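You operate a simulated robot arm through the tools that you are given. There is no shell and no other tool. Be economical: measure what you need, move in short steps, check, and stop when the job is done.

Carry out the task below with a simulated robot arm. There is one attempt and no reset: what you move stays moved.

TASK
Put the picture with the red bar in the wooden frame.
Fine: the old one goes into slot 1 of the rack; latch shut again.
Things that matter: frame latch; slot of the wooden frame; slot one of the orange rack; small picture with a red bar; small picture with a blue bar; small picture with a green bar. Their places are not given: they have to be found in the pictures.

It is judged by the outcome, as a careful person would: the job done as asked, and still so three seconds after it is handed in. It fails if anything else is knocked over, pushed out of place, dropped, spilled or broken.

THE ROBOT
A 7-joint arm with a two-finger parallel gripper, fixed in place. Base frame: the origin is at the foot of the arm, x ahead of it, y to its left, z up; the work surface is at about z = 0.779. Lengths are in m, angles in degrees, forces in N, time in s.
With the tool pointing down near the work surface it reaches from about 0.22 to 0.68 m from the base axis. Its first joint turns from -66.0 to 66.0 degrees. Payload 2.4 kg.
Tool frame: the origin (TCP) lies between the finger pads and is the grasp point; the fingertips stand 0.03 m ahead of it; z points along the fingers, y is the line along which they close. The gripper opens to 0.094 m. The fingers are 0.028 m wide and 0.01 m thick; the gripper's body (0.05 by 0.096 m) begins 0.055 m behind the TCP.
Orientation is that of the tool frame in the base frame, as a unit quaternion [x, y, z, w]. With the fingers straight down and closing along the base's y, the tool's x points along the base's -x, its y along +y and its z along -z.

THE INTERFACE
- The arm moves only by the tool move_arm. Its argument "moves" is a list that holds one entry, the list of rows, each a list of 7 numbers: the gripper command, from -1 (fully open) to 1 (shut), values between in proportion, then the shift along the base's x, y, z in units of 250 mm (1.0 is 250 mm), then the turn, a rotation vector about the base's x, y, z in units of 180 degrees (1.0 is 180 degrees). In form: [[[hand, x, y, z, ax, ay, az], ...]]. A call has 1 to 20 rows; each row is the pose to reach, as a shift and turn from the pose commanded when the call began. A call with a number of a shift or a turn outside -1 to 1 is refused whole. A row lasts 0.2 s, in which the tool goes at most 0.05 m and 8.6 degrees; a call with a longer step from one row to the next is refused whole, and so is a gripper value outside its range. A pose out of reach is approached as far as the arm can. The call stops where the force on the tool passes 70 N (or 10 N more than at its start, if that is more) or the arm is blocked; 0.2 s more then pass. The fingers move at their own pace (about 0.153 m/s each) and stop on an object; they squeeze with about 26 N. The grip force told is the motor's: it shows also when the fingers shut on nothing. Time passes only in rows, and 0.2 s behind the last, so rows that repeat a pose let the fingers close. It gives the time, the measured TCP pose, the force on the tool (base axes), the opening and the grip force at its end, in the units of the frame above (readings bear some noise).
- Cameras (640 x 400 px; columns grow to the right, rows downward): "scene" is fixed at [0.0403, 0.4702, 1.4529]; the picture's right is [-0.75, -0.66, 0.00], its down [-0.32, 0.37, -0.87] and it looks along [0.57, -0.65, -0.49] (base axes); focal length 337 px, centre (320, 200). "wrist" rides on the gripper at [-0.037, 0, -0.058] in the tool frame; the picture's right is [0.00, -1.00, 0.00], its down [0.97, 0.00, -0.24] and it looks along [0.24, 0.00, 0.97] (tool axes); focal length 218 px, centre (320, 200).
- camera(camera): a new picture of that camera. No time passes.
- measure_at(camera, pixels): there is no depth. For up to 12 entries [column, row, z] of the newest picture of that camera ("zoom" is the newest enlarged one), the place [x, y] in the base frame at which the ray of that pixel passes the height z, good to about 0.002 m. No time passes.
- enlarge(camera, box): a new picture of the part [left, top, right, bottom] of that camera's present view, enlarged. No time passes.
- finish_job(): hands the job in; it is judged then, once.

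Work in short steps. Measure before you move; look again where a grasp or a placing could have gone wrong, and mend it. You have 80 turns and 46 pictures in all, the two below and enlarged ones among them. Open the gripper and draw the arm clear of the work before you hand the job in, unless the task says otherwise; then end with one line.

The tools are called as name(argument=value, ...) on one line, values as JSON. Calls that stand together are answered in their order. move_arm: Moves the arm, as the interface text tells. Its arguments: {"type":"object","properties":{"moves":{"type":"array","items":{"type":"array","items":{"type":"array","items":{"type":"number"}}}}},"required":["moves"]} The other tools are called the same way: camera (camera) takes a picture; measure_at (camera, pixels) gives the place at which the rays of pixels pass given heights; enlarge (camera, box) takes an enlarged picture of a part of a camera's view; finish_job () hands the job in.

At the start:

```text
time: 0.0
ee_pos: [0.4425, -0.1203, 1.1798]
orientation: [-0.001, 1.0, 0.001, 0.0]
contact_force: [1.5, -0.3, 0.5]
gripper_width: 0.0942
gripper_force: 0.0
```

scene: 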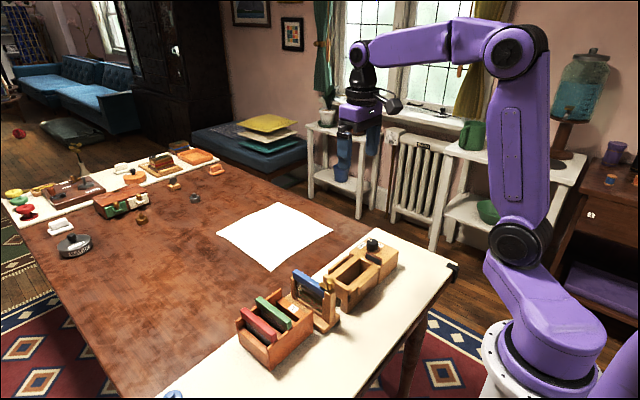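
wrist: 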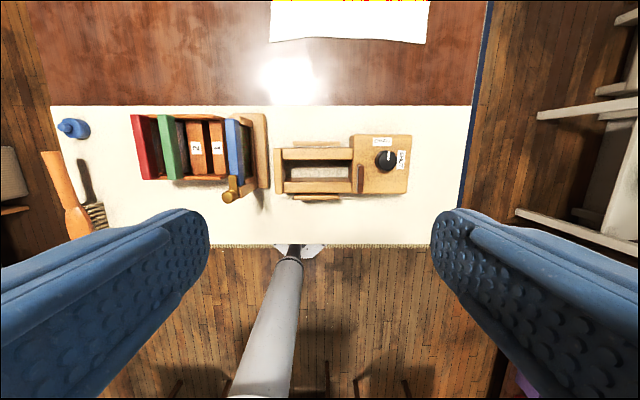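

The scene shows the rack (red, green, slots) near (275,325), the wooden frame with blue picture near (315,300), and a box. I enlarge both views for detail.

enlarge(camera="scene", box=[220, 220, 420, 380])

enlarge(camera="wrist", box=[120, 90, 280, 220])

```text
2.50 times, centred on (320, 300) of scene
```

zoom: 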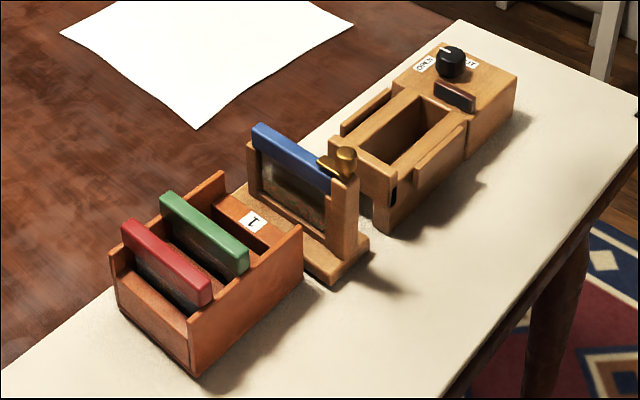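

```text
3.08 times, centred on (200, 155) of wrist
```

zoom: 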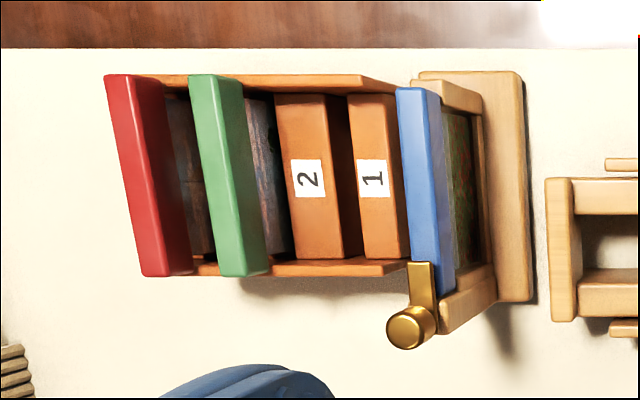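

The labels sit on blocks, so it isn't clear yet which gap is slot 1. I measure the main points, then go look from closer.

measure_at(camera="wrist", pixels=[[145, 115, 0.87], [155, 180, 0.87], [170, 115, 0.87], [230, 118, 0.87], [238, 180, 0.87], [195, 148, 0.84], [217, 148, 0.84], [229, 195, 0.87], [255, 113, 0.785], [268, 188, 0.785], [277, 150, 0.83], [408, 190, 0.83]])

measure_at(camera="zoom", pixels=[[105, 75, 0.86], [145, 275, 0.86], [190, 75, 0.86], [220, 275, 0.86], [397, 90, 0.87], [430, 290, 0.87]])

```text
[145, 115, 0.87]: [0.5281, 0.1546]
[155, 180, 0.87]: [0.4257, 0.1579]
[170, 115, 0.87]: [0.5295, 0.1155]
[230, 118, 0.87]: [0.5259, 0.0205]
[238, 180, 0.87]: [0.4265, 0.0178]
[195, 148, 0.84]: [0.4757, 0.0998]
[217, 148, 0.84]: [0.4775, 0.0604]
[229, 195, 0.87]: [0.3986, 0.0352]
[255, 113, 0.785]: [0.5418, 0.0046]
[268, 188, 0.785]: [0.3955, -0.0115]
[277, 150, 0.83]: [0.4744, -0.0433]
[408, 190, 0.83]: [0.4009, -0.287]
```

```text
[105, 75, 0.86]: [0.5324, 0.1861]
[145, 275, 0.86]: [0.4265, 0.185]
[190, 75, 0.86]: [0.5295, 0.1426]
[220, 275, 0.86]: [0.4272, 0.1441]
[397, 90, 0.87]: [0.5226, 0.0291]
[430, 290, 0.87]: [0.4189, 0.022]
```

I move above the rack/frame for a close look.

move_arm(moves=[[[-1, 0.04, 0.16, -0.08, 0, 0, 0], [-1, 0.08, 0.32, -0.16, 0, 0, 0], [-1, 0.12, 0.48, -0.24, 0, 0, 0], [-1, 0.16, 0.64, -0.32, 0, 0, 0], [-1, 0.2, 0.8, -0.4, 0, 0, 0], [-1, 0.2, 0.8, -0.4, 0, 0, 0]]])

camera(camera="wrist")

```text
time: 1.4
ee_pos: [0.4924, 0.0763, 1.0796]
orientation: [0.0, 1.0, 0.0, -0.001]
contact_force: [-0.5, 1.2, 0.1]
gripper_width: 0.0938
gripper_force: 0.0
```

```text
41 pictures are left
```

wrist: 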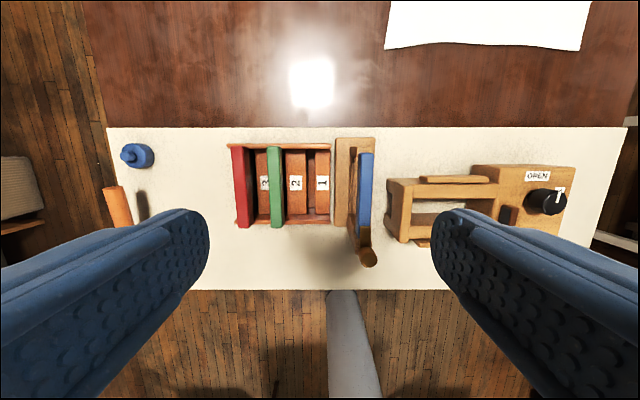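

enlarge(camera="wrist", box=[220, 130, 400, 270])

enlarge(camera="wrist", box=[380, 140, 600, 270])

enlarge(camera="scene", box=[280, 220, 410, 340])

```text
2.86 times, centred on (310, 200) of wrist
```

zoom: 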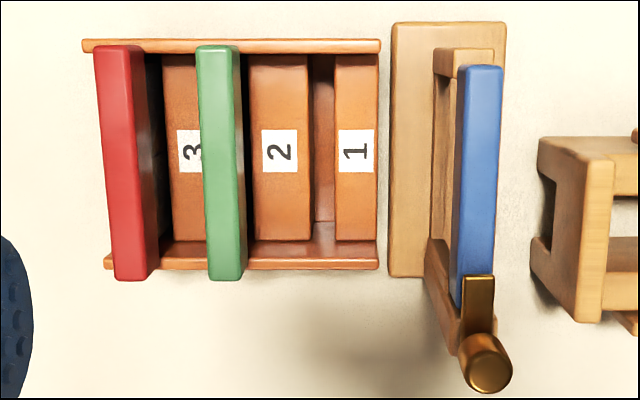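

```text
2.91 times, centred on (490, 205) of wrist
```

zoom: 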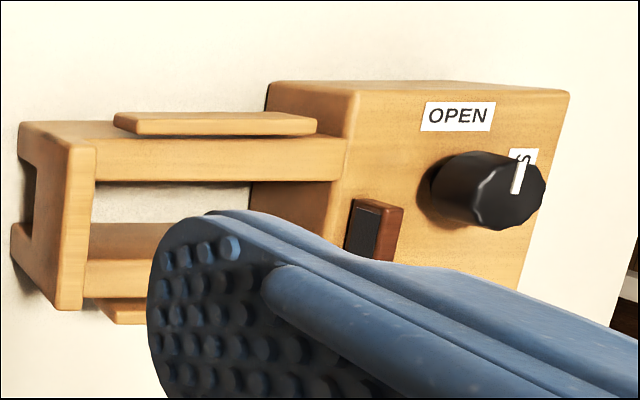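

```text
3.33 times, centred on (345, 280) of scene
```

zoom: 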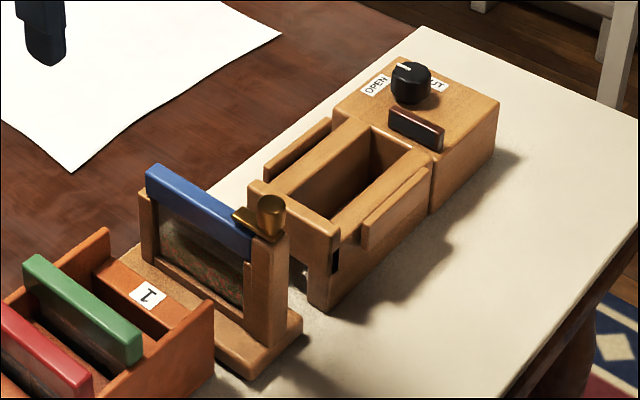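

Slot 1 is the empty gap between label blocks 2 and 1; the brass latch with a knob overlaps the blue picture. I triangulate the knob and picture heights from both cameras.

measure_at(camera="zoom", pixels=[[270, 203, 0.88], [270, 203, 0.9], [270, 203, 0.92], [150, 170, 0.86], [150, 170, 0.88], [150, 170, 0.9], [250, 235, 0.86], [250, 235, 0.88], [120, 340, 0.85], [120, 340, 0.87]])

measure_at(camera="wrist", pixels=[[369, 256, 0.88], [369, 256, 0.9], [369, 256, 0.92], [365, 153, 0.86], [365, 153, 0.88], [365, 153, 0.9], [274, 228, 0.85], [274, 228, 0.87]])

```text
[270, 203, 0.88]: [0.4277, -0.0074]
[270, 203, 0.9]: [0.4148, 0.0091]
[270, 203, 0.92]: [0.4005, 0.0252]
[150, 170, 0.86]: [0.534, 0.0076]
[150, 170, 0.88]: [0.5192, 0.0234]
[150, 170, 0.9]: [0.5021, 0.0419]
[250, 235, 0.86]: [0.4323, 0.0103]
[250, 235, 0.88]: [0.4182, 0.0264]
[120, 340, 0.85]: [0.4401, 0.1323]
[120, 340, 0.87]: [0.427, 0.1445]
```

```text
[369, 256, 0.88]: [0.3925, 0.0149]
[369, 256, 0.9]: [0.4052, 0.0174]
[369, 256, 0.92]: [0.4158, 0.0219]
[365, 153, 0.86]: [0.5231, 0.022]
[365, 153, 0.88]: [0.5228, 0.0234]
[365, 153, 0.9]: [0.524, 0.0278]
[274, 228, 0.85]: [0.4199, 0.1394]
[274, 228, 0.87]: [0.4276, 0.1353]
```

Knob top ≈ (0.409, 0.018, 0.907); blue bar top z≈0.877. I go over the latch for a close look.

move_arm(moves=[[[-1, -0.12, -0.08, -0.1, 0, 0, 0], [-1, -0.24, -0.16, -0.2, 0, 0, 0], [-1, -0.34, -0.23, -0.3, 0, 0, 0], [-1, -0.34, -0.23, -0.36, 0, 0, 0]]])

camera(camera="wrist")

enlarge(camera="scene", box=[280, 250, 360, 340])

```text
time: 2.4
ee_pos: [0.4087, 0.0212, 0.988]
orientation: [0.0, 1.0, 0.0, 0.0]
contact_force: [0.0, -0.4, 0.2]
gripper_width: 0.0938
gripper_force: 0.1
```

```text
37 pictures are left
```

wrist: 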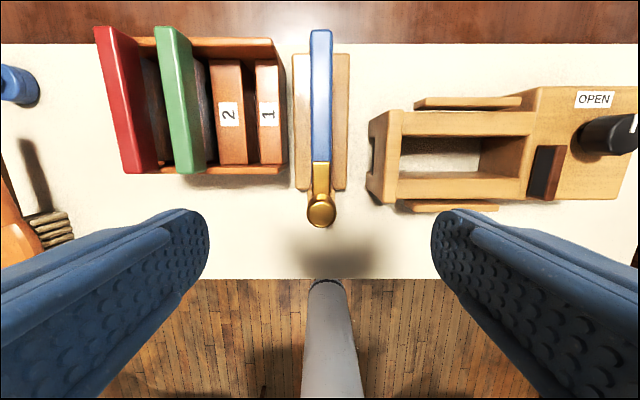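

```text
4.44 times, centred on (320, 295) of scene
```

zoom: 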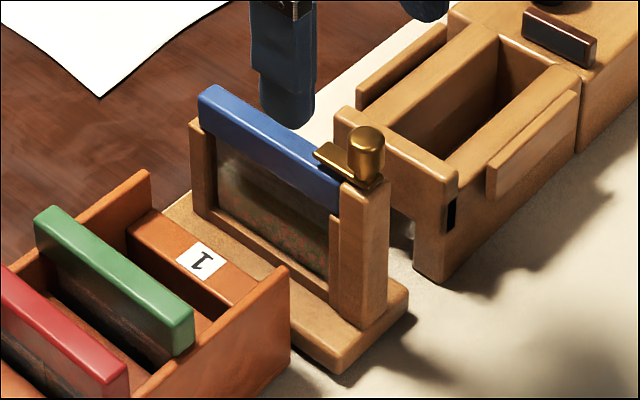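

The knob is centred at (321,207). I measure it and the plate precisely.

measure_at(camera="wrist", pixels=[[321, 207, 0.907], [307, 207, 0.907], [335, 207, 0.907], [321, 163, 0.884], [313, 180, 0.884], [329, 180, 0.884], [321, 32, 0.877], [311, 100, 0.877], [332, 100, 0.877]])

```text
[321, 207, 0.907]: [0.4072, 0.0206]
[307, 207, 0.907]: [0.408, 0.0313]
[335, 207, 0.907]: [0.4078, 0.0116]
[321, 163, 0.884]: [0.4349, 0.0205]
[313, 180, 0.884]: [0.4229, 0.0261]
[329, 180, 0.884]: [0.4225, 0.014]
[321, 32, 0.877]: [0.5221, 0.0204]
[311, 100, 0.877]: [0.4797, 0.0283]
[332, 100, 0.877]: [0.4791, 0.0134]
```

Descend with the tips at about z 0.889 around the knob, partially closed, then close.

move_arm(moves=[[[-0.3, -0.004, 0, -0.1, 0, 0, 0], [-0.3, -0.004, 0, -0.2, 0, 0, 0], [-0.3, -0.004, 0, -0.274, 0, 0, 0], [1, -0.004, 0, -0.274, 0, 0, 0], [1, -0.004, 0, -0.274, 0, 0, 0], [1, -0.004, 0, -0.274, 0, 0, 0]]])

enlarge(camera="scene", box=[280, 230, 360, 340])

```text
time: 3.8
ee_pos: [0.4075, 0.0225, 0.9193]
orientation: [0.001, 1.0, 0.0, -0.001]
contact_force: [-0.1, 0.0, -0.1]
gripper_width: 0.0194
gripper_force: 26.0
```

```text
3.64 times, centred on (320, 285) of scene
```

zoom: 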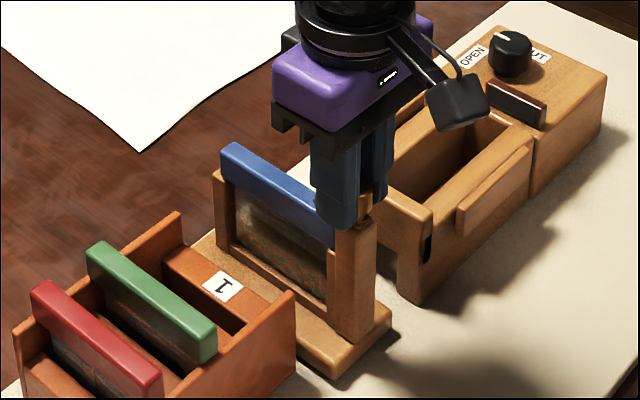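

Gripped at 0.0194 width. Try turning the latch ~17° counter-clockwise first.

move_arm(moves=[[[1, 0, 0, 0, 0, 0, 0.045], [1, 0, 0, 0, 0, 0, 0.09], [1, 0, 0, 0, 0, 0, 0.09]]])

enlarge(camera="wrist", box=[220, 60, 420, 260])

```text
time: 4.6
ee_pos: [0.4065, 0.0221, 0.9203]
orientation: [-0.142, 0.99, 0.0, 0.0]
contact_force: [-0.7, -0.1, 0.9]
gripper_width: 0.0195
gripper_force: 26.3
```

```text
2.00 times, centred on (320, 160) of wrist
```

zoom: 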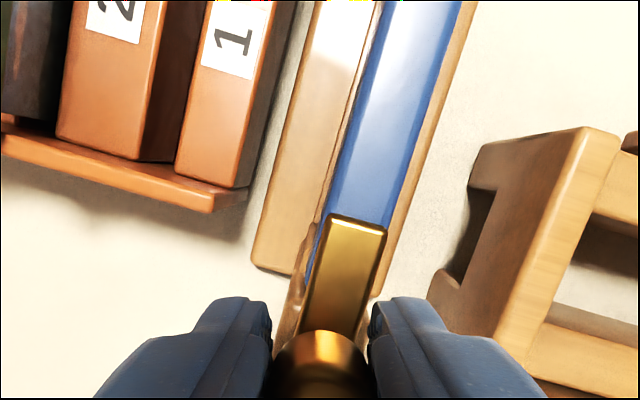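

The plate still lies along the blue bar, so the grip slipped around the knob. I try the other direction.

move_arm(moves=[[[1, 0, 0, 0, 0, 0, -0.045], [1, 0, 0, 0, 0, 0, -0.09], [1, 0, 0, 0, 0, 0, -0.135], [1, 0, 0, 0, 0, 0, -0.18], [1, 0, 0, 0, 0, 0, -0.18]]])

enlarge(camera="wrist", box=[220, 60, 420, 260])

```text
time: 5.8
ee_pos: [0.407, 0.0215, 0.9209]
orientation: [0.141, 0.99, 0.0, 0.001]
contact_force: [-3.1, -7.1, 16.5]
gripper_width: 0.0196
gripper_force: 25.8
```

```text
2.00 times, centred on (320, 160) of wrist
```

zoom: 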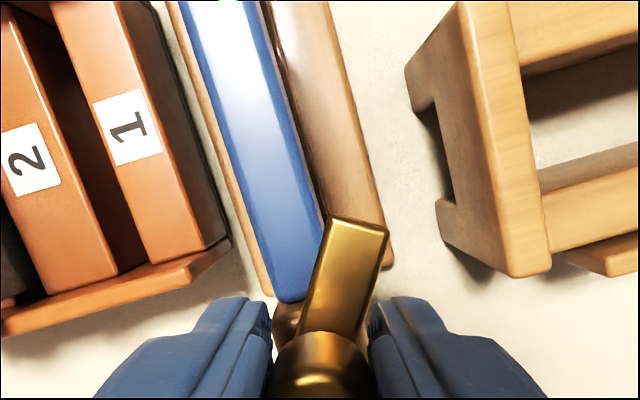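

The latch turns clockwise. I continue another ~55°.

move_arm(moves=[[[1, 0, 0, 0, 0, 0, -0.045], [1, 0, 0, 0, 0, 0, -0.09], [1, 0, 0, 0, 0, 0, -0.135], [1, 0, 0, 0, 0, 0, -0.18], [1, 0, 0, 0, 0, 0, -0.225], [1, 0, 0, 0, 0, 0, -0.27], [1, 0, 0, 0, 0, 0, -0.31], [1, 0, 0, 0, 0, 0, -0.31]]])

enlarge(camera="wrist", box=[220, 60, 420, 260])

```text
time: 7.6
ee_pos: [0.4044, 0.0221, 0.9222]
orientation: [0.588, 0.809, -0.002, -0.002]
contact_force: [-17.9, -3.1, 10.9]
gripper_width: 0.0195
gripper_force: 26.4
```

```text
2.00 times, centred on (320, 160) of wrist
```

zoom: 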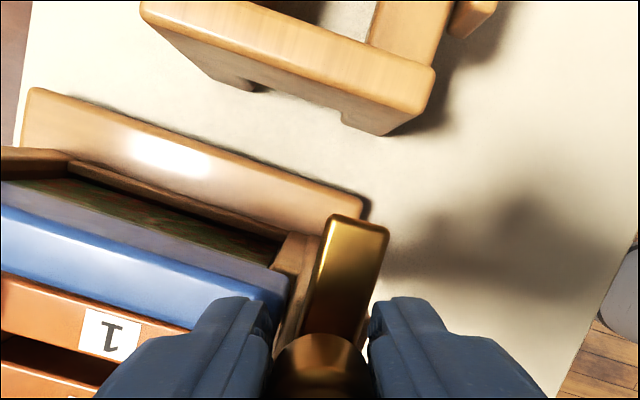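

The latch is about 90° aside. I release gently, rise, and turn back to square.

move_arm(moves=[[[0.3, 0, 0, 0, 0, 0, 0], [-0.2, 0, 0, 0, 0, 0, 0], [-0.2, 0, 0, 0.12, 0, 0, 0], [-0.2, 0, 0, 0.3, 0, 0, 0], [-0.2, 0, 0, 0.3, 0, 0, 0.045], [-0.2, 0, 0, 0.3, 0, 0, 0.09], [-0.2, 0, 0, 0.3, 0, 0, 0.135], [-0.2, 0, 0, 0.3, 0, 0, 0.18], [-0.2, 0, 0, 0.3, 0, 0, 0.225], [-0.2, 0, 0, 0.3, 0, 0, 0.27], [-0.2, 0, 0, 0.3, 0, 0, 0.315], [-0.2, 0, 0, 0.3, 0, 0, 0.36], [-0.2, 0, 0, 0.3, 0, 0, 0.4], [-0.2, 0, 0, 0.3, 0, 0, 0.4]]])

camera(camera="wrist")

enlarge(camera="scene", box=[230, 240, 390, 370])

```text
time: 10.6
ee_pos: [0.408, 0.0219, 0.9962]
orientation: [-0.001, 1.0, 0.0, 0.0]
contact_force: [-0.3, 0.9, -0.3]
gripper_width: 0.0564
gripper_force: 0.1
```

```text
31 pictures are left
```

wrist: 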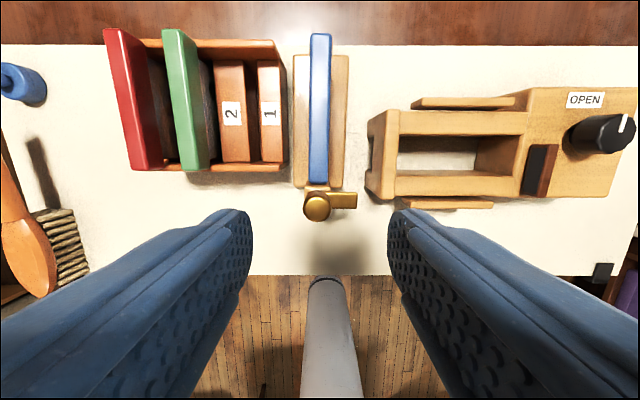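

```text
3.08 times, centred on (310, 305) of scene
```

zoom: 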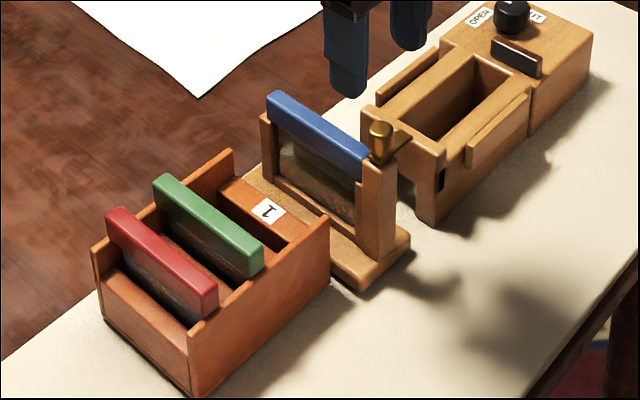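

The latch is open. To place blue accurately I look straight down over slot 1 with the camera.

move_arm(moves=[[[-0.2, 0.08, 0.1, 0, 0, 0, 0], [-0.2, 0.16, 0.2, 0, 0, 0, 0], [-0.2, 0.2, 0.28, 0, 0, 0, 0], [-0.2, 0.2, 0.28, 0, 0, 0, 0]]])

camera(camera="wrist")

enlarge(camera="wrist", box=[220, 60, 400, 240])

```text
time: 11.6
ee_pos: [0.4566, 0.0922, 0.9959]
orientation: [0.001, 1.0, 0.0, 0.0]
contact_force: [0.0, 0.6, -0.5]
gripper_width: 0.0563
gripper_force: 0.0
```

```text
29 pictures are left
```

wrist: 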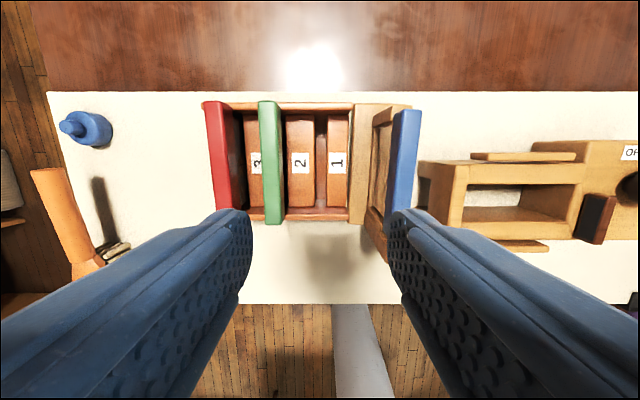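

```text
2.22 times, centred on (310, 150) of wrist
```

zoom: 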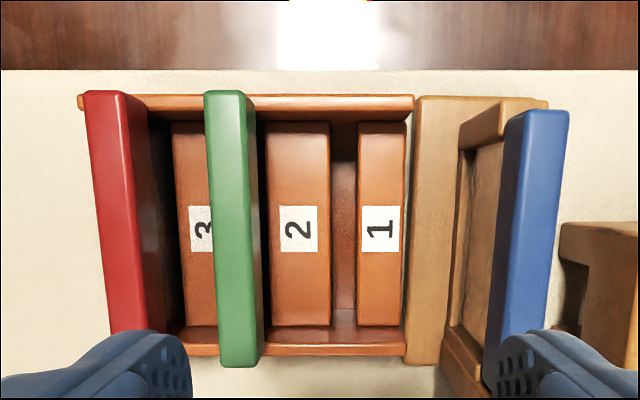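

measure_at(camera="zoom", pixels=[[380, 230, 0.82], [380, 230, 0.84], [330, 225, 0.82], [330, 225, 0.84], [358, 225, 0.82], [358, 225, 0.84], [205, 95, 0.86], [240, 95, 0.86], [219, 365, 0.86], [258, 365, 0.86], [85, 95, 0.86], [120, 95, 0.86]])

measure_at(camera="scene", pixels=[[293.8, 308.2, 0.82], [293.8, 308.2, 0.84], [310, 322, 0.86]])

measure_at(camera="wrist", pixels=[[269, 224, 0.86], [269, 224, 0.87], [230, 225, 0.86], [407, 112, 0.877], [348, 105, 0.84], [347, 216, 0.84]])

```text
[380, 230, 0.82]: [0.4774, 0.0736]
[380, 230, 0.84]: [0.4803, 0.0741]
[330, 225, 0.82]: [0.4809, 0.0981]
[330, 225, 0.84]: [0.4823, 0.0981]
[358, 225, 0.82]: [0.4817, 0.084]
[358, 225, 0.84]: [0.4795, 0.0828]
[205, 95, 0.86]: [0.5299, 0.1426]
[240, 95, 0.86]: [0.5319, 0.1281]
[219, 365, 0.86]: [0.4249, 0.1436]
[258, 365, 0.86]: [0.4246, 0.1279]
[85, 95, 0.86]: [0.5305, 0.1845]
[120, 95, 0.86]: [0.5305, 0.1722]
```

```text
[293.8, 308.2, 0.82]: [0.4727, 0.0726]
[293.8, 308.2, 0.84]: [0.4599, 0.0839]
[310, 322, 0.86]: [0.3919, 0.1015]
```

```text
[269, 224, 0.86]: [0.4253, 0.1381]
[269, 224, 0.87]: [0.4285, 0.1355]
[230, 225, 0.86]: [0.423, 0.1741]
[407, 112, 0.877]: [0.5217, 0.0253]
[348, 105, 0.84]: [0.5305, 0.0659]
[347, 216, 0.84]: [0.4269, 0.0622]
```

Slot 1 spans y≈0.083–0.098 (centre ≈0.091), bars centred x≈0.478; blue bar centre ≈(0.470, 0.021). Move over blue, descend so tips reach z≈0.858 and grip the bar.

move_arm(moves=[[[0.1, 0.02, -0.14, 0, 0, 0, 0], [0.1, 0.054, -0.286, 0, 0, 0, 0], [0.1, 0.054, -0.286, -0.15, 0, 0, 0], [0.1, 0.054, -0.286, -0.3, 0, 0, 0], [0.1, 0.054, -0.286, -0.38, 0, 0, 0], [0.1, 0.054, -0.286, -0.432, 0, 0, 0], [0.1, 0.054, -0.286, -0.432, 0, 0, 0]]])

enlarge(camera="scene", box=[240, 230, 370, 350])

enlarge(camera="wrist", box=[220, 60, 420, 260])

```text
time: 13.2
ee_pos: [0.4701, 0.0191, 0.8888]
orientation: [0.001, 1.0, 0.0, 0.001]
contact_force: [-1.0, 0.5, 0.0]
gripper_width: 0.0422
gripper_force: 0.1
```

```text
3.33 times, centred on (305, 290) of scene
```

zoom: 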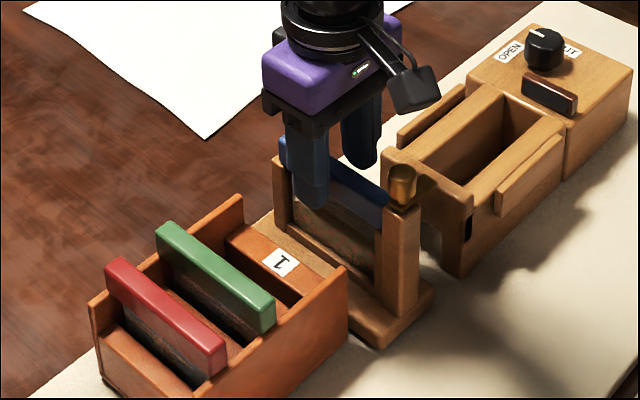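

```text
2.00 times, centred on (320, 160) of wrist
```

zoom: 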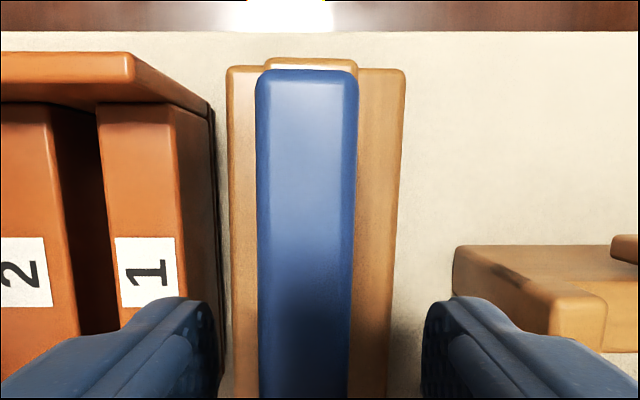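

Bar is ~2 mm to +y of the tool centre; correct, close, and lift a little.

move_arm(moves=[[[0.1, 0, 0.007, 0, 0, 0, 0], [1, 0, 0.007, 0, 0, 0, 0], [1, 0, 0.007, 0, 0, 0, 0], [1, 0, 0.007, 0, 0, 0, 0], [1, 0, 0.007, 0.04, 0, 0, 0], [1, 0, 0.007, 0.08, 0, 0, 0], [1, 0, 0.007, 0.08, 0, 0, 0]]])

enlarge(camera="scene", box=[240, 230, 370, 350])

```text
time: 14.8
ee_pos: [0.4711, 0.0226, 0.9091]
orientation: [0.0, 1.0, 0.0, 0.001]
contact_force: [0.1, -0.2, -1.1]
gripper_width: 0.0149
gripper_force: 25.8
```

```text
3.33 times, centred on (305, 290) of scene
```

zoom: 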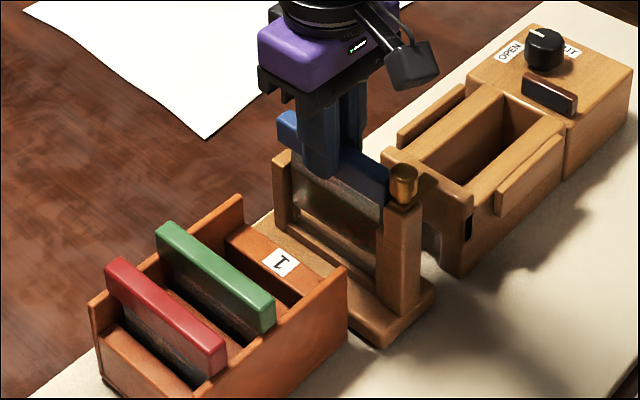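

It lifts cleanly. I raise it clear and move over slot 1 (dx +0.008, dy +0.070).

move_arm(moves=[[[1, 0, 0, 0.1, 0, 0, 0], [1, 0, 0, 0.2, 0, 0, 0], [1, 0, 0, 0.3, 0, 0, 0], [1, 0, 0, 0.36, 0, 0, 0], [1, 0.016, 0.14, 0.36, 0, 0, 0], [1, 0.032, 0.28, 0.36, 0, 0, 0], [1, 0.032, 0.28, 0.36, 0, 0, 0]]])

camera(camera="wrist")

enlarge(camera="scene", box=[220, 180, 380, 360])

```text
time: 16.4
ee_pos: [0.4808, 0.0932, 0.9994]
orientation: [0.0, 1.0, 0.0, 0.001]
contact_force: [0.2, -0.4, -0.1]
gripper_width: 0.015
gripper_force: 25.9
```

```text
24 pictures are left
```

wrist: 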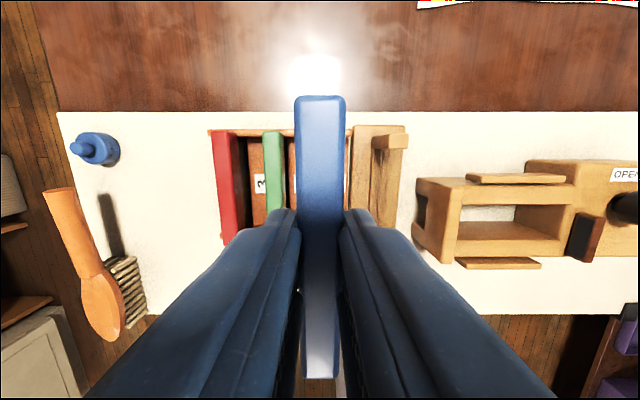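

```text
2.22 times, centred on (300, 270) of scene
```

zoom: 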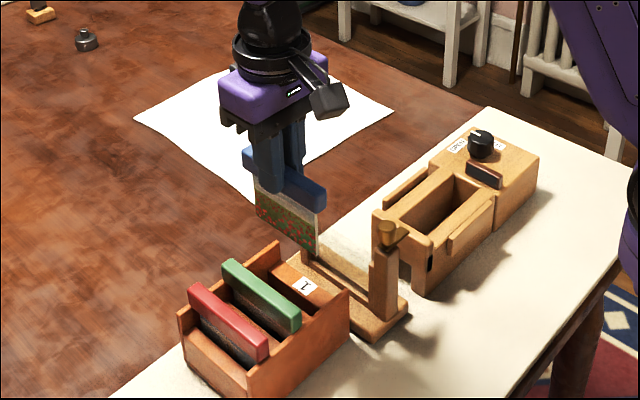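

measure_at(camera="wrist", pixels=[[320, 96, 0.987], [320, 376, 0.987], [295, 110, 0.987], [346, 110, 0.987], [273, 133, 0.863], [283, 133, 0.863], [263, 133, 0.863]])

```text
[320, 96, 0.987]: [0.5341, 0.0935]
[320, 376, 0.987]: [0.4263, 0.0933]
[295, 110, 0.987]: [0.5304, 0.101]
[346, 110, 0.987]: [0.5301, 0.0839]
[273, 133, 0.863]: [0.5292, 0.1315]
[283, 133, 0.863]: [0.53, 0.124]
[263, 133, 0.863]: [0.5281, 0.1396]
```

Held bar centre ≈(0.480, 0.0925). Nudge by (-2, -1) mm and lower until the picture is just above slot 1.

move_arm(moves=[[[1, -0.008, -0.004, -0.08, 0, 0, 0], [1, -0.008, -0.004, -0.16, 0, 0, 0], [1, -0.008, -0.004, -0.24, 0, 0, 0], [1, -0.008, -0.004, -0.24, 0, 0, 0]]])

enlarge(camera="scene", box=[240, 230, 370, 350])

```text
time: 17.4
ee_pos: [0.4755, 0.0912, 0.9389]
orientation: [0.0, 1.0, 0.001, 0.0]
contact_force: [-0.7, -1.0, 0.0]
gripper_width: 0.015
gripper_force: 25.6
```

```text
3.33 times, centred on (305, 290) of scene
```

zoom: 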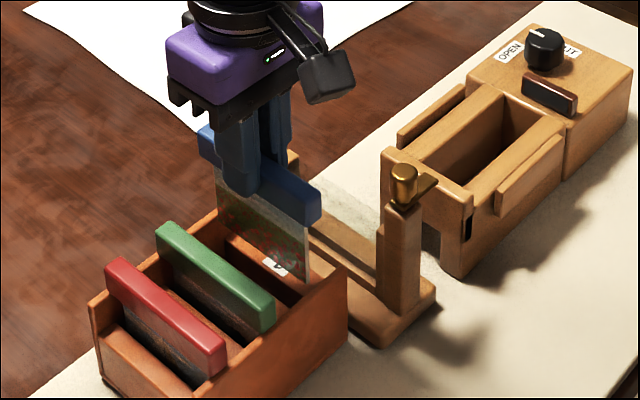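

The picture hangs over slot 1. Lower slowly to z≈0.886 and check force.

move_arm(moves=[[[1, 0, 0, -0.04, 0, 0, 0], [1, 0, 0, -0.08, 0, 0, 0], [1, 0, 0, -0.12, 0, 0, 0], [1, 0, 0, -0.16, 0, 0, 0], [1, 0, 0, -0.2, 0, 0, 0], [1, 0, 0, -0.21, 0, 0, 0]]])

enlarge(camera="scene", box=[240, 230, 370, 350])

```text
time: 18.8
ee_pos: [0.4766, 0.091, 0.8854]
orientation: [0.0, 1.0, 0.0, 0.0]
contact_force: [0.4, 0.0, -0.6]
gripper_width: 0.0149
gripper_force: 25.8
```

```text
3.33 times, centred on (305, 290) of scene
```

zoom: 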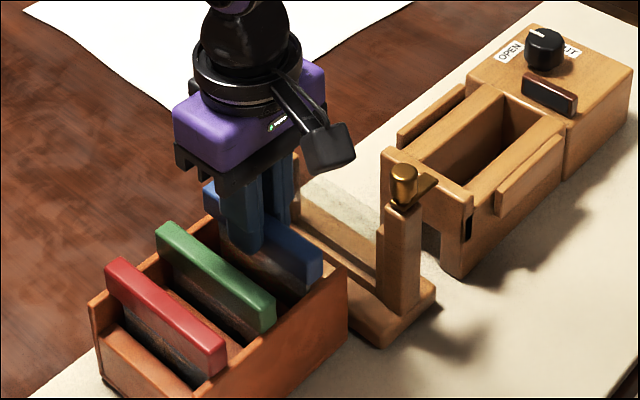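

No contact yet, inside the slot. Creep further down 2 mm per row.

move_arm(moves=[[[1, 0, 0, -0.008, 0, 0, 0], [1, 0, 0, -0.016, 0, 0, 0], [1, 0, 0, -0.024, 0, 0, 0], [1, 0, 0, -0.032, 0, 0, 0]]])

```text
time: 19.8
ee_pos: [0.4778, 0.0916, 0.8771]
orientation: [0.0, 1.0, 0.0, 0.0]
contact_force: [0.7, -0.5, -0.1]
gripper_width: 0.0149
gripper_force: 25.5
```

move_arm(moves=[[[1, 0, 0, -0.006, 0, 0, 0], [1, 0, 0, -0.012, 0, 0, 0], [1, 0, 0, -0.018, 0, 0, 0]]])

enlarge(camera="scene", box=[240, 230, 370, 350])

```text
time: 20.6
ee_pos: [0.4767, 0.0907, 0.8738]
orientation: [0.0, 1.0, 0.0, 0.0]
contact_force: [-4.8, -0.6, 17.8]
gripper_width: 0.015
gripper_force: 26.1
```

```text
3.33 times, centred on (305, 290) of scene
```

zoom: 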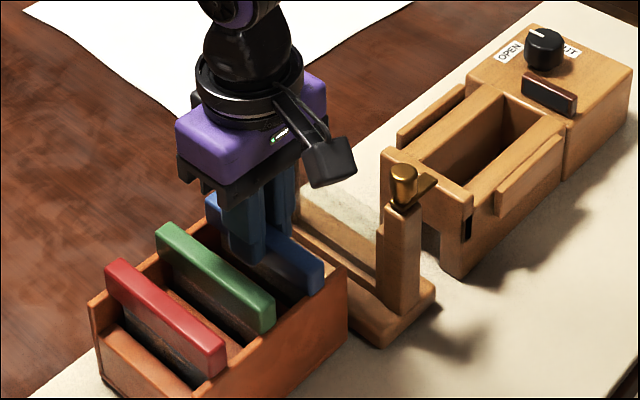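

Seated with 18 N at z 0.874. Relax, open modestly (0.03 m, green bar is near), and rise.

move_arm(moves=[[[1, 0, 0, 0.004, 0, 0, 0], [0.4, 0, 0, 0.004, 0, 0, 0], [0.4, 0, 0, 0.004, 0, 0, 0], [0.4, 0, 0, 0.1, 0, 0, 0], [0.4, 0, 0, 0.25, 0, 0, 0], [0.4, -0.04, 0.1, 0.4, 0, 0, 0], [0.4, -0.06, 0.2, 0.48, 0, 0, 0], [0.4, -0.06, 0.26, 0.48, 0, 0, 0], [0.4, -0.06, 0.26, 0.48, 0, 0, 0]]])

camera(camera="wrist")

enlarge(camera="scene", box=[240, 230, 370, 350])

```text
time: 22.6
ee_pos: [0.4623, 0.1564, 0.9928]
orientation: [0.0, 1.0, 0.0, 0.0]
contact_force: [-0.1, 0.8, -0.6]
gripper_width: 0.0283
gripper_force: 0.1
```

```text
19 pictures are left
```

wrist: 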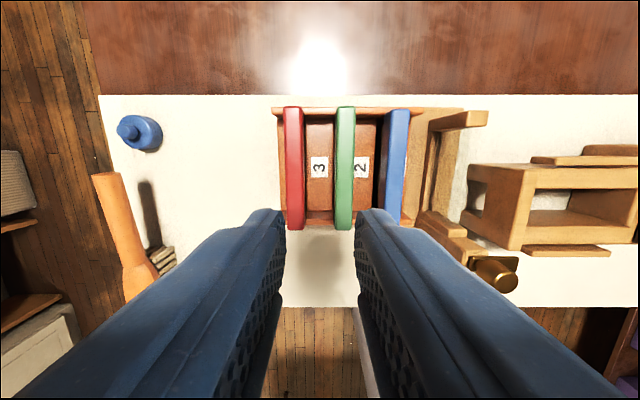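

```text
3.33 times, centred on (305, 290) of scene
```

zoom: 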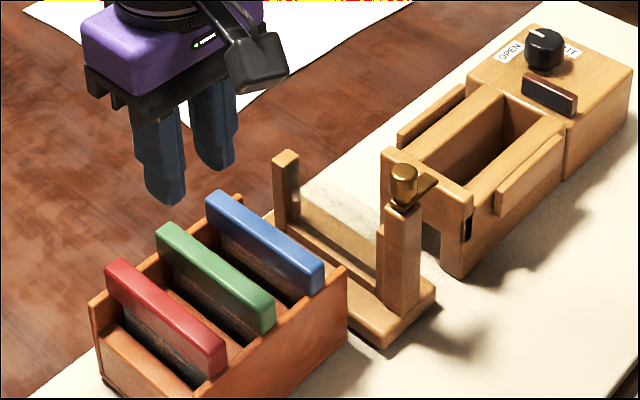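

Blue is seated in slot 1. Measure the red bar in this wrist view.

measure_at(camera="wrist", pixels=[[284, 112, 0.863], [302, 112, 0.863], [287, 228, 0.863], [305, 228, 0.863], [294, 107, 0.863], [296, 230, 0.863], [336, 112, 0.863], [355, 112, 0.863]])

```text
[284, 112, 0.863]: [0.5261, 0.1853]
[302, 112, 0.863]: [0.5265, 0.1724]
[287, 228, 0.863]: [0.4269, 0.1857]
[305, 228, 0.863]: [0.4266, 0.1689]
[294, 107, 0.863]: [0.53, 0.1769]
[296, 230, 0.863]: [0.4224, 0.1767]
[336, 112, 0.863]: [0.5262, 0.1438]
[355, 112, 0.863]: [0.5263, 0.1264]
```

Red centre ≈(0.477, 0.178). Move over it and down to just above for a check.

move_arm(moves=[[[0.36, 0.03, 0.05, 0, 0, 0, 0], [0.36, 0.059, 0.086, -0.1, 0, 0, 0], [0.36, 0.059, 0.086, -0.25, 0, 0, 0], [0.36, 0.059, 0.086, -0.28, 0, 0, 0], [0.36, 0.059, 0.086, -0.28, 0, 0, 0]]])

enlarge(camera="wrist", box=[220, 60, 420, 260])

```text
time: 23.8
ee_pos: [0.4776, 0.1783, 0.9229]
orientation: [0.0, 1.0, 0.0, 0.0]
contact_force: [-0.4, 0.0, 0.4]
gripper_width: 0.0299
gripper_force: 0.1
```

```text
2.00 times, centred on (320, 160) of wrist
```

zoom: 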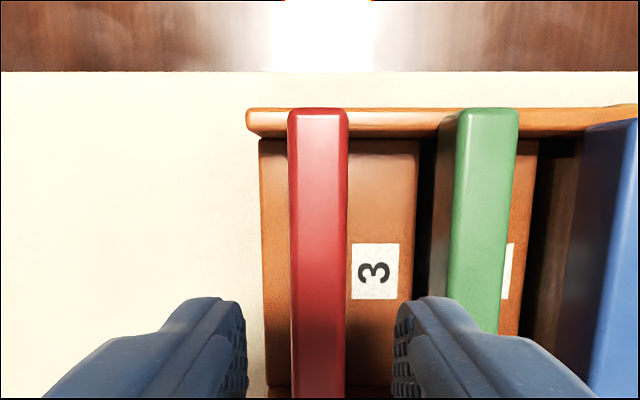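

Centred. Descend, grip, lift straight up.

move_arm(moves=[[[0.36, 0, 0, -0.1, 0, 0, 0], [0.36, 0, 0, -0.188, 0, 0, 0], [0.36, 0, 0, -0.188, 0, 0, 0], [1, 0, 0, -0.188, 0, 0, 0], [1, 0, 0, -0.188, 0, 0, 0], [1, 0, 0, -0.188, 0, 0, 0], [1, 0, 0, -0.1, 0, 0, 0], [1, 0, 0, 0, 0, 0, 0], [1, 0, 0, 0.1, 0, 0, 0], [1, 0, 0, 0.2, 0, 0, 0], [1, 0, 0, 0.32, 0, 0, 0], [1, 0, 0, 0.32, 0, 0, 0]]])

camera(camera="scene")

```text
time: 26.4
ee_pos: [0.4768, 0.1772, 1.0041]
orientation: [0.0, 1.0, -0.001, 0.0]
contact_force: [0.6, 0.4, 0.0]
gripper_width: 0.0147
gripper_force: 25.8
```

```text
16 pictures are left
```

scene: 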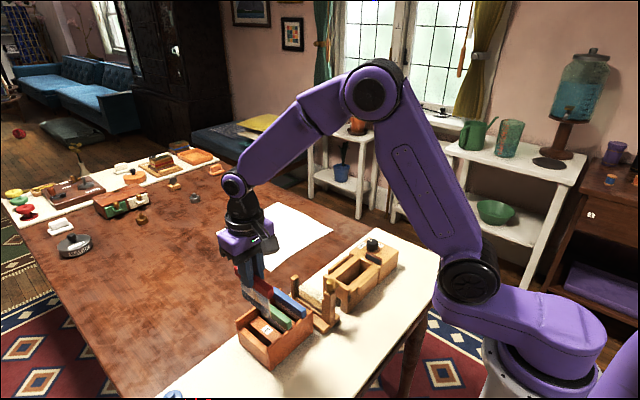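

Red is held. Move over the empty frame and check alignment.

move_arm(moves=[[[1, -0.005, -0.15, 0, 0, 0, 0], [1, -0.01, -0.3, 0, 0, 0, 0], [1, -0.02, -0.45, 0, 0, 0, 0], [1, -0.026, -0.6, 0, 0, 0, 0], [1, -0.026, -0.626, 0, 0, 0, 0], [1, -0.026, -0.626, 0, 0, 0, 0]]])

camera(camera="wrist")

enlarge(camera="scene", box=[260, 210, 380, 340])

```text
time: 27.8
ee_pos: [0.4688, 0.0195, 1.0023]
orientation: [-0.001, 1.0, 0.0, 0.0]
contact_force: [-0.2, 0.2, -0.2]
gripper_width: 0.015
gripper_force: 25.9
```

```text
15 pictures are left
```

wrist: 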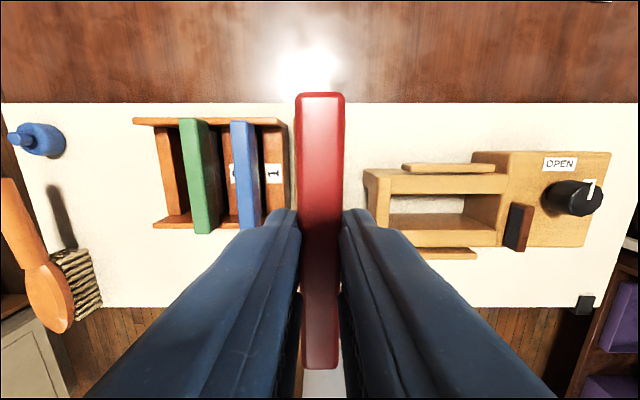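

```text
3.08 times, centred on (320, 275) of scene
```

zoom: 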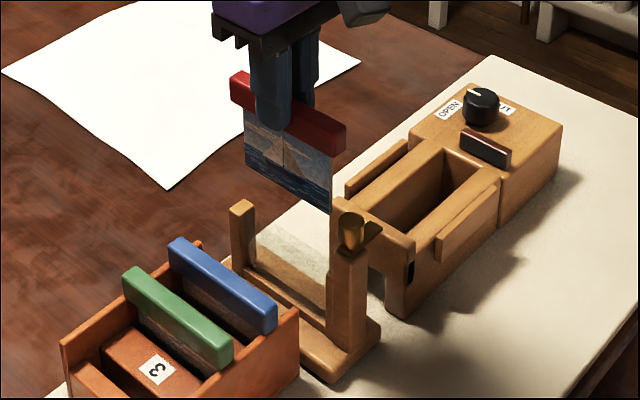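

measure_at(camera="wrist", pixels=[[320, 92, 0.99], [320, 370, 0.99], [295, 105, 0.99], [346, 105, 0.99]])

measure_at(camera="zoom", pixels=[[241, 205, 0.863], [241, 205, 0.87], [350, 255, 0.88]])

```text
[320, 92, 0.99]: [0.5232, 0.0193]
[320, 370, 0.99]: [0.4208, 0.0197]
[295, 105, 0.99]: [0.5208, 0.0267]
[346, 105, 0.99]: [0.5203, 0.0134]
```

```text
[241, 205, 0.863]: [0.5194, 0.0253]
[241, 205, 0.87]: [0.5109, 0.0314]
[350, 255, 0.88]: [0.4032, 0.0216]
```

Alignment within ~1 mm; shift y +1.2 mm and lower until the picture's foot is near the post tops.

move_arm(moves=[[[1, -0.003, 0.005, -0.08, 0, 0, 0], [1, -0.003, 0.005, -0.16, 0, 0, 0], [1, -0.003, 0.005, -0.21, 0, 0, 0], [1, -0.003, 0.005, -0.21, 0, 0, 0]]])

enlarge(camera="scene", box=[280, 240, 360, 330])

```text
time: 28.8
ee_pos: [0.469, 0.0215, 0.9509]
orientation: [0.0, 1.0, 0.0, 0.0]
contact_force: [1.4, 0.3, -0.2]
gripper_width: 0.0151
gripper_force: 26.0
```

```text
4.44 times, centred on (320, 285) of scene
```

zoom: 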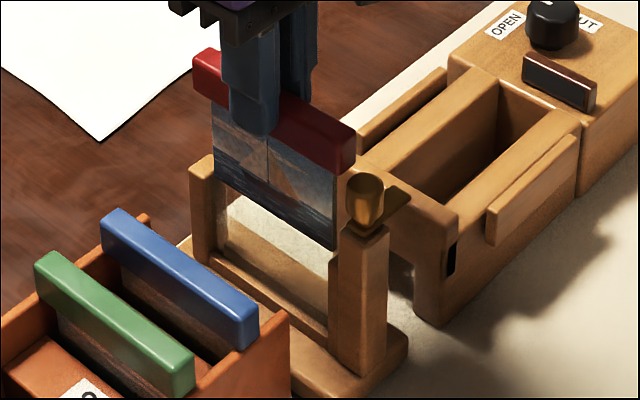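

Picture sits between the posts. Lower in small steps.

move_arm(moves=[[[1, 0, 0, -0.04, 0, 0, 0], [1, 0, 0, -0.08, 0, 0, 0], [1, 0, 0, -0.12, 0, 0, 0], [1, 0, 0, -0.16, 0, 0, 0], [1, 0, 0, -0.2, 0, 0, 0], [1, 0, 0, -0.2, 0, 0, 0]]])

enlarge(camera="scene", box=[280, 240, 360, 330])

```text
time: 30.2
ee_pos: [0.4695, 0.022, 0.9009]
orientation: [0.0, 1.0, 0.0, 0.0]
contact_force: [0.2, 0.5, -0.1]
gripper_width: 0.0149
gripper_force: 25.8
```

```text
4.44 times, centred on (320, 285) of scene
```

zoom: 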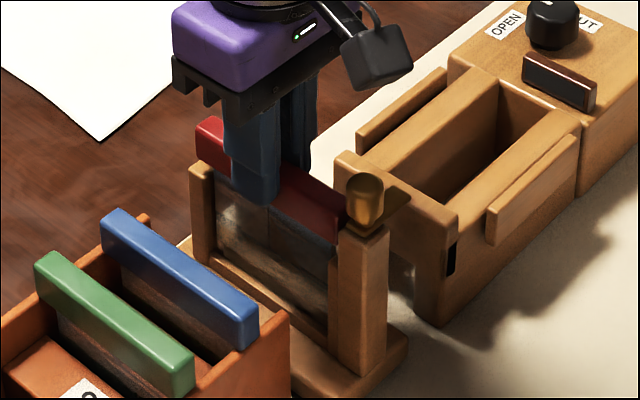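

No contact, well in the grooves. Continue ~10 mm slowly.

move_arm(moves=[[[1, 0, 0, -0.012, 0, 0, 0], [1, 0, 0, -0.024, 0, 0, 0], [1, 0, 0, -0.034, 0, 0, 0], [1, 0, 0, -0.042, 0, 0, 0]]])

```text
time: 31.2
ee_pos: [0.4696, 0.0213, 0.8909]
orientation: [0.001, 1.0, 0.0, 0.001]
contact_force: [-2.2, -1.2, 18.8]
gripper_width: 0.0151
gripper_force: 25.8
```

Contact 19 N at z 0.891, as expected for seated. Release, rise, and look.

move_arm(moves=[[[1, 0, 0, 0.004, 0, 0, 0], [0.36, 0, 0, 0.004, 0, 0, 0], [0.36, 0, 0, 0.004, 0, 0, 0], [0.36, 0, 0, 0.1, 0, 0, 0], [0.36, 0, 0, 0.25, 0, 0, 0], [0.36, -0.12, 0, 0.41, 0, 0, 0], [0.36, -0.246, 0, 0.41, 0, 0, 0], [0.36, -0.246, 0, 0.41, 0, 0, 0]]])

camera(camera="wrist")

enlarge(camera="scene", box=[240, 230, 370, 350])

```text
time: 33.0
ee_pos: [0.4093, 0.0242, 0.9931]
orientation: [0.0, 1.0, 0.0, 0.0]
contact_force: [-0.4, -0.7, 0.2]
gripper_width: 0.0302
gripper_force: 0.1
```

```text
11 pictures are left
```

wrist: 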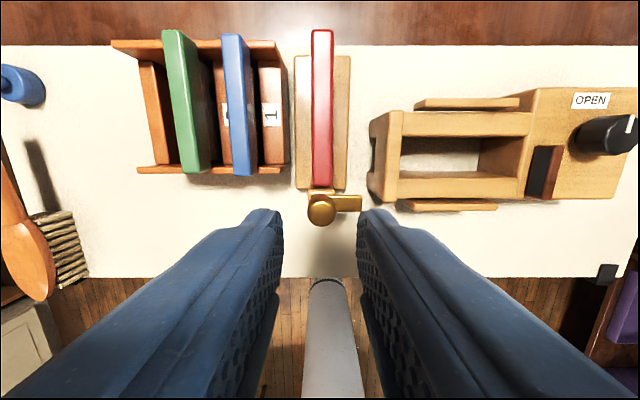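

```text
3.33 times, centred on (305, 290) of scene
```

zoom: 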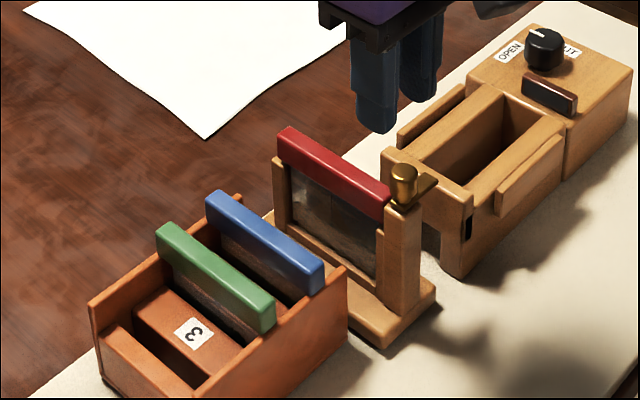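

Red seated. Measure the knob again, then I'll regrip at the turned yaw.

measure_at(camera="wrist", pixels=[[321, 209, 0.907], [307, 209, 0.907], [335, 209, 0.907], [321, 37, 0.877]])

```text
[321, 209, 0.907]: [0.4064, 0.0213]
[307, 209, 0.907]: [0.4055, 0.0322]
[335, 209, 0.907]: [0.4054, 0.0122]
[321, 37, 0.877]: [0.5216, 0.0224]
```

move_arm(moves=[[[0.2, -0.006, -0.004, 0, 0, 0, -0.046], [0.2, -0.006, -0.004, 0, 0, 0, -0.092], [0.2, -0.006, -0.004, 0, 0, 0, -0.138], [0.2, -0.006, -0.004, 0, 0, 0, -0.184], [0.2, -0.006, -0.004, 0, 0, 0, -0.23], [0.2, -0.006, -0.004, 0, 0, 0, -0.276], [0.2, -0.006, -0.004, 0, 0, 0, -0.322], [0.2, -0.006, -0.004, 0, 0, 0, -0.368], [0.2, -0.006, -0.004, 0, 0, 0, -0.41], [0.2, -0.006, -0.004, -0.1, 0, 0, -0.41], [0.2, -0.006, -0.004, -0.2, 0, 0, -0.41], [0.2, -0.006, -0.004, -0.29, 0, 0, -0.41], [0.2, -0.006, -0.004, -0.29, 0, 0, -0.41]]])

enlarge(camera="wrist", box=[220, 60, 420, 260])

```text
time: 35.8
ee_pos: [0.4059, 0.0214, 0.92]
orientation: [0.6, 0.8, 0.0, 0.001]
contact_force: [0.2, -0.3, 0.2]
gripper_width: 0.0378
gripper_force: 0.1
```

```text
2.00 times, centred on (320, 160) of wrist
```

zoom: 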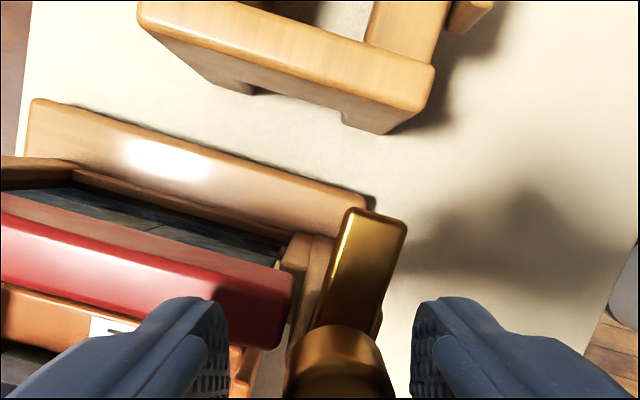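

The knob is ~3 mm toward −x of the tool centre; correct and close.

move_arm(moves=[[[0.2, -0.01, -0.002, 0, 0, 0, 0], [1, -0.01, -0.002, 0, 0, 0, 0], [1, -0.01, -0.002, 0, 0, 0, 0], [1, -0.01, -0.002, 0, 0, 0, 0]]])

```text
time: 36.8
ee_pos: [0.4035, 0.02, 0.92]
orientation: [0.6, 0.8, -0.001, 0.0]
contact_force: [-5.5, -0.6, 1.3]
gripper_width: 0.019
gripper_force: 25.9
```

Gripped. Turn back counter-clockwise ~90°.

move_arm(moves=[[[1, 0, 0, 0, 0, 0, 0.045], [1, 0, 0, 0, 0, 0, 0.09], [1, 0, 0, 0, 0, 0, 0.135], [1, 0, 0, 0, 0, 0, 0.18], [1, 0, 0, 0, 0, 0, 0.225], [1, 0, 0, 0, 0, 0, 0.27], [1, 0, 0, 0, 0, 0, 0.315], [1, 0, 0, 0, 0, 0, 0.36], [1, 0, 0, 0, 0, 0, 0.405], [1, 0, 0, 0, 0, 0, 0.45], [1, 0, 0, 0, 0, 0, 0.495], [1, 0, 0, 0, 0, 0, 0.52], [1, 0, 0, 0, 0, 0, 0.52]]])

enlarge(camera="wrist", box=[220, 60, 420, 260])

```text
time: 39.6
ee_pos: [0.4035, 0.0216, 0.9202]
orientation: [-0.172, 0.985, 0.0, 0.0]
contact_force: [-1.4, 6.4, 15.0]
gripper_width: 0.0192
gripper_force: 26.0
```

```text
2.00 times, centred on (320, 160) of wrist
```

zoom: 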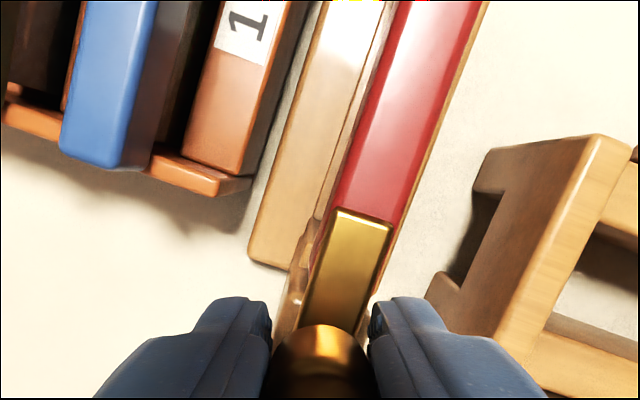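

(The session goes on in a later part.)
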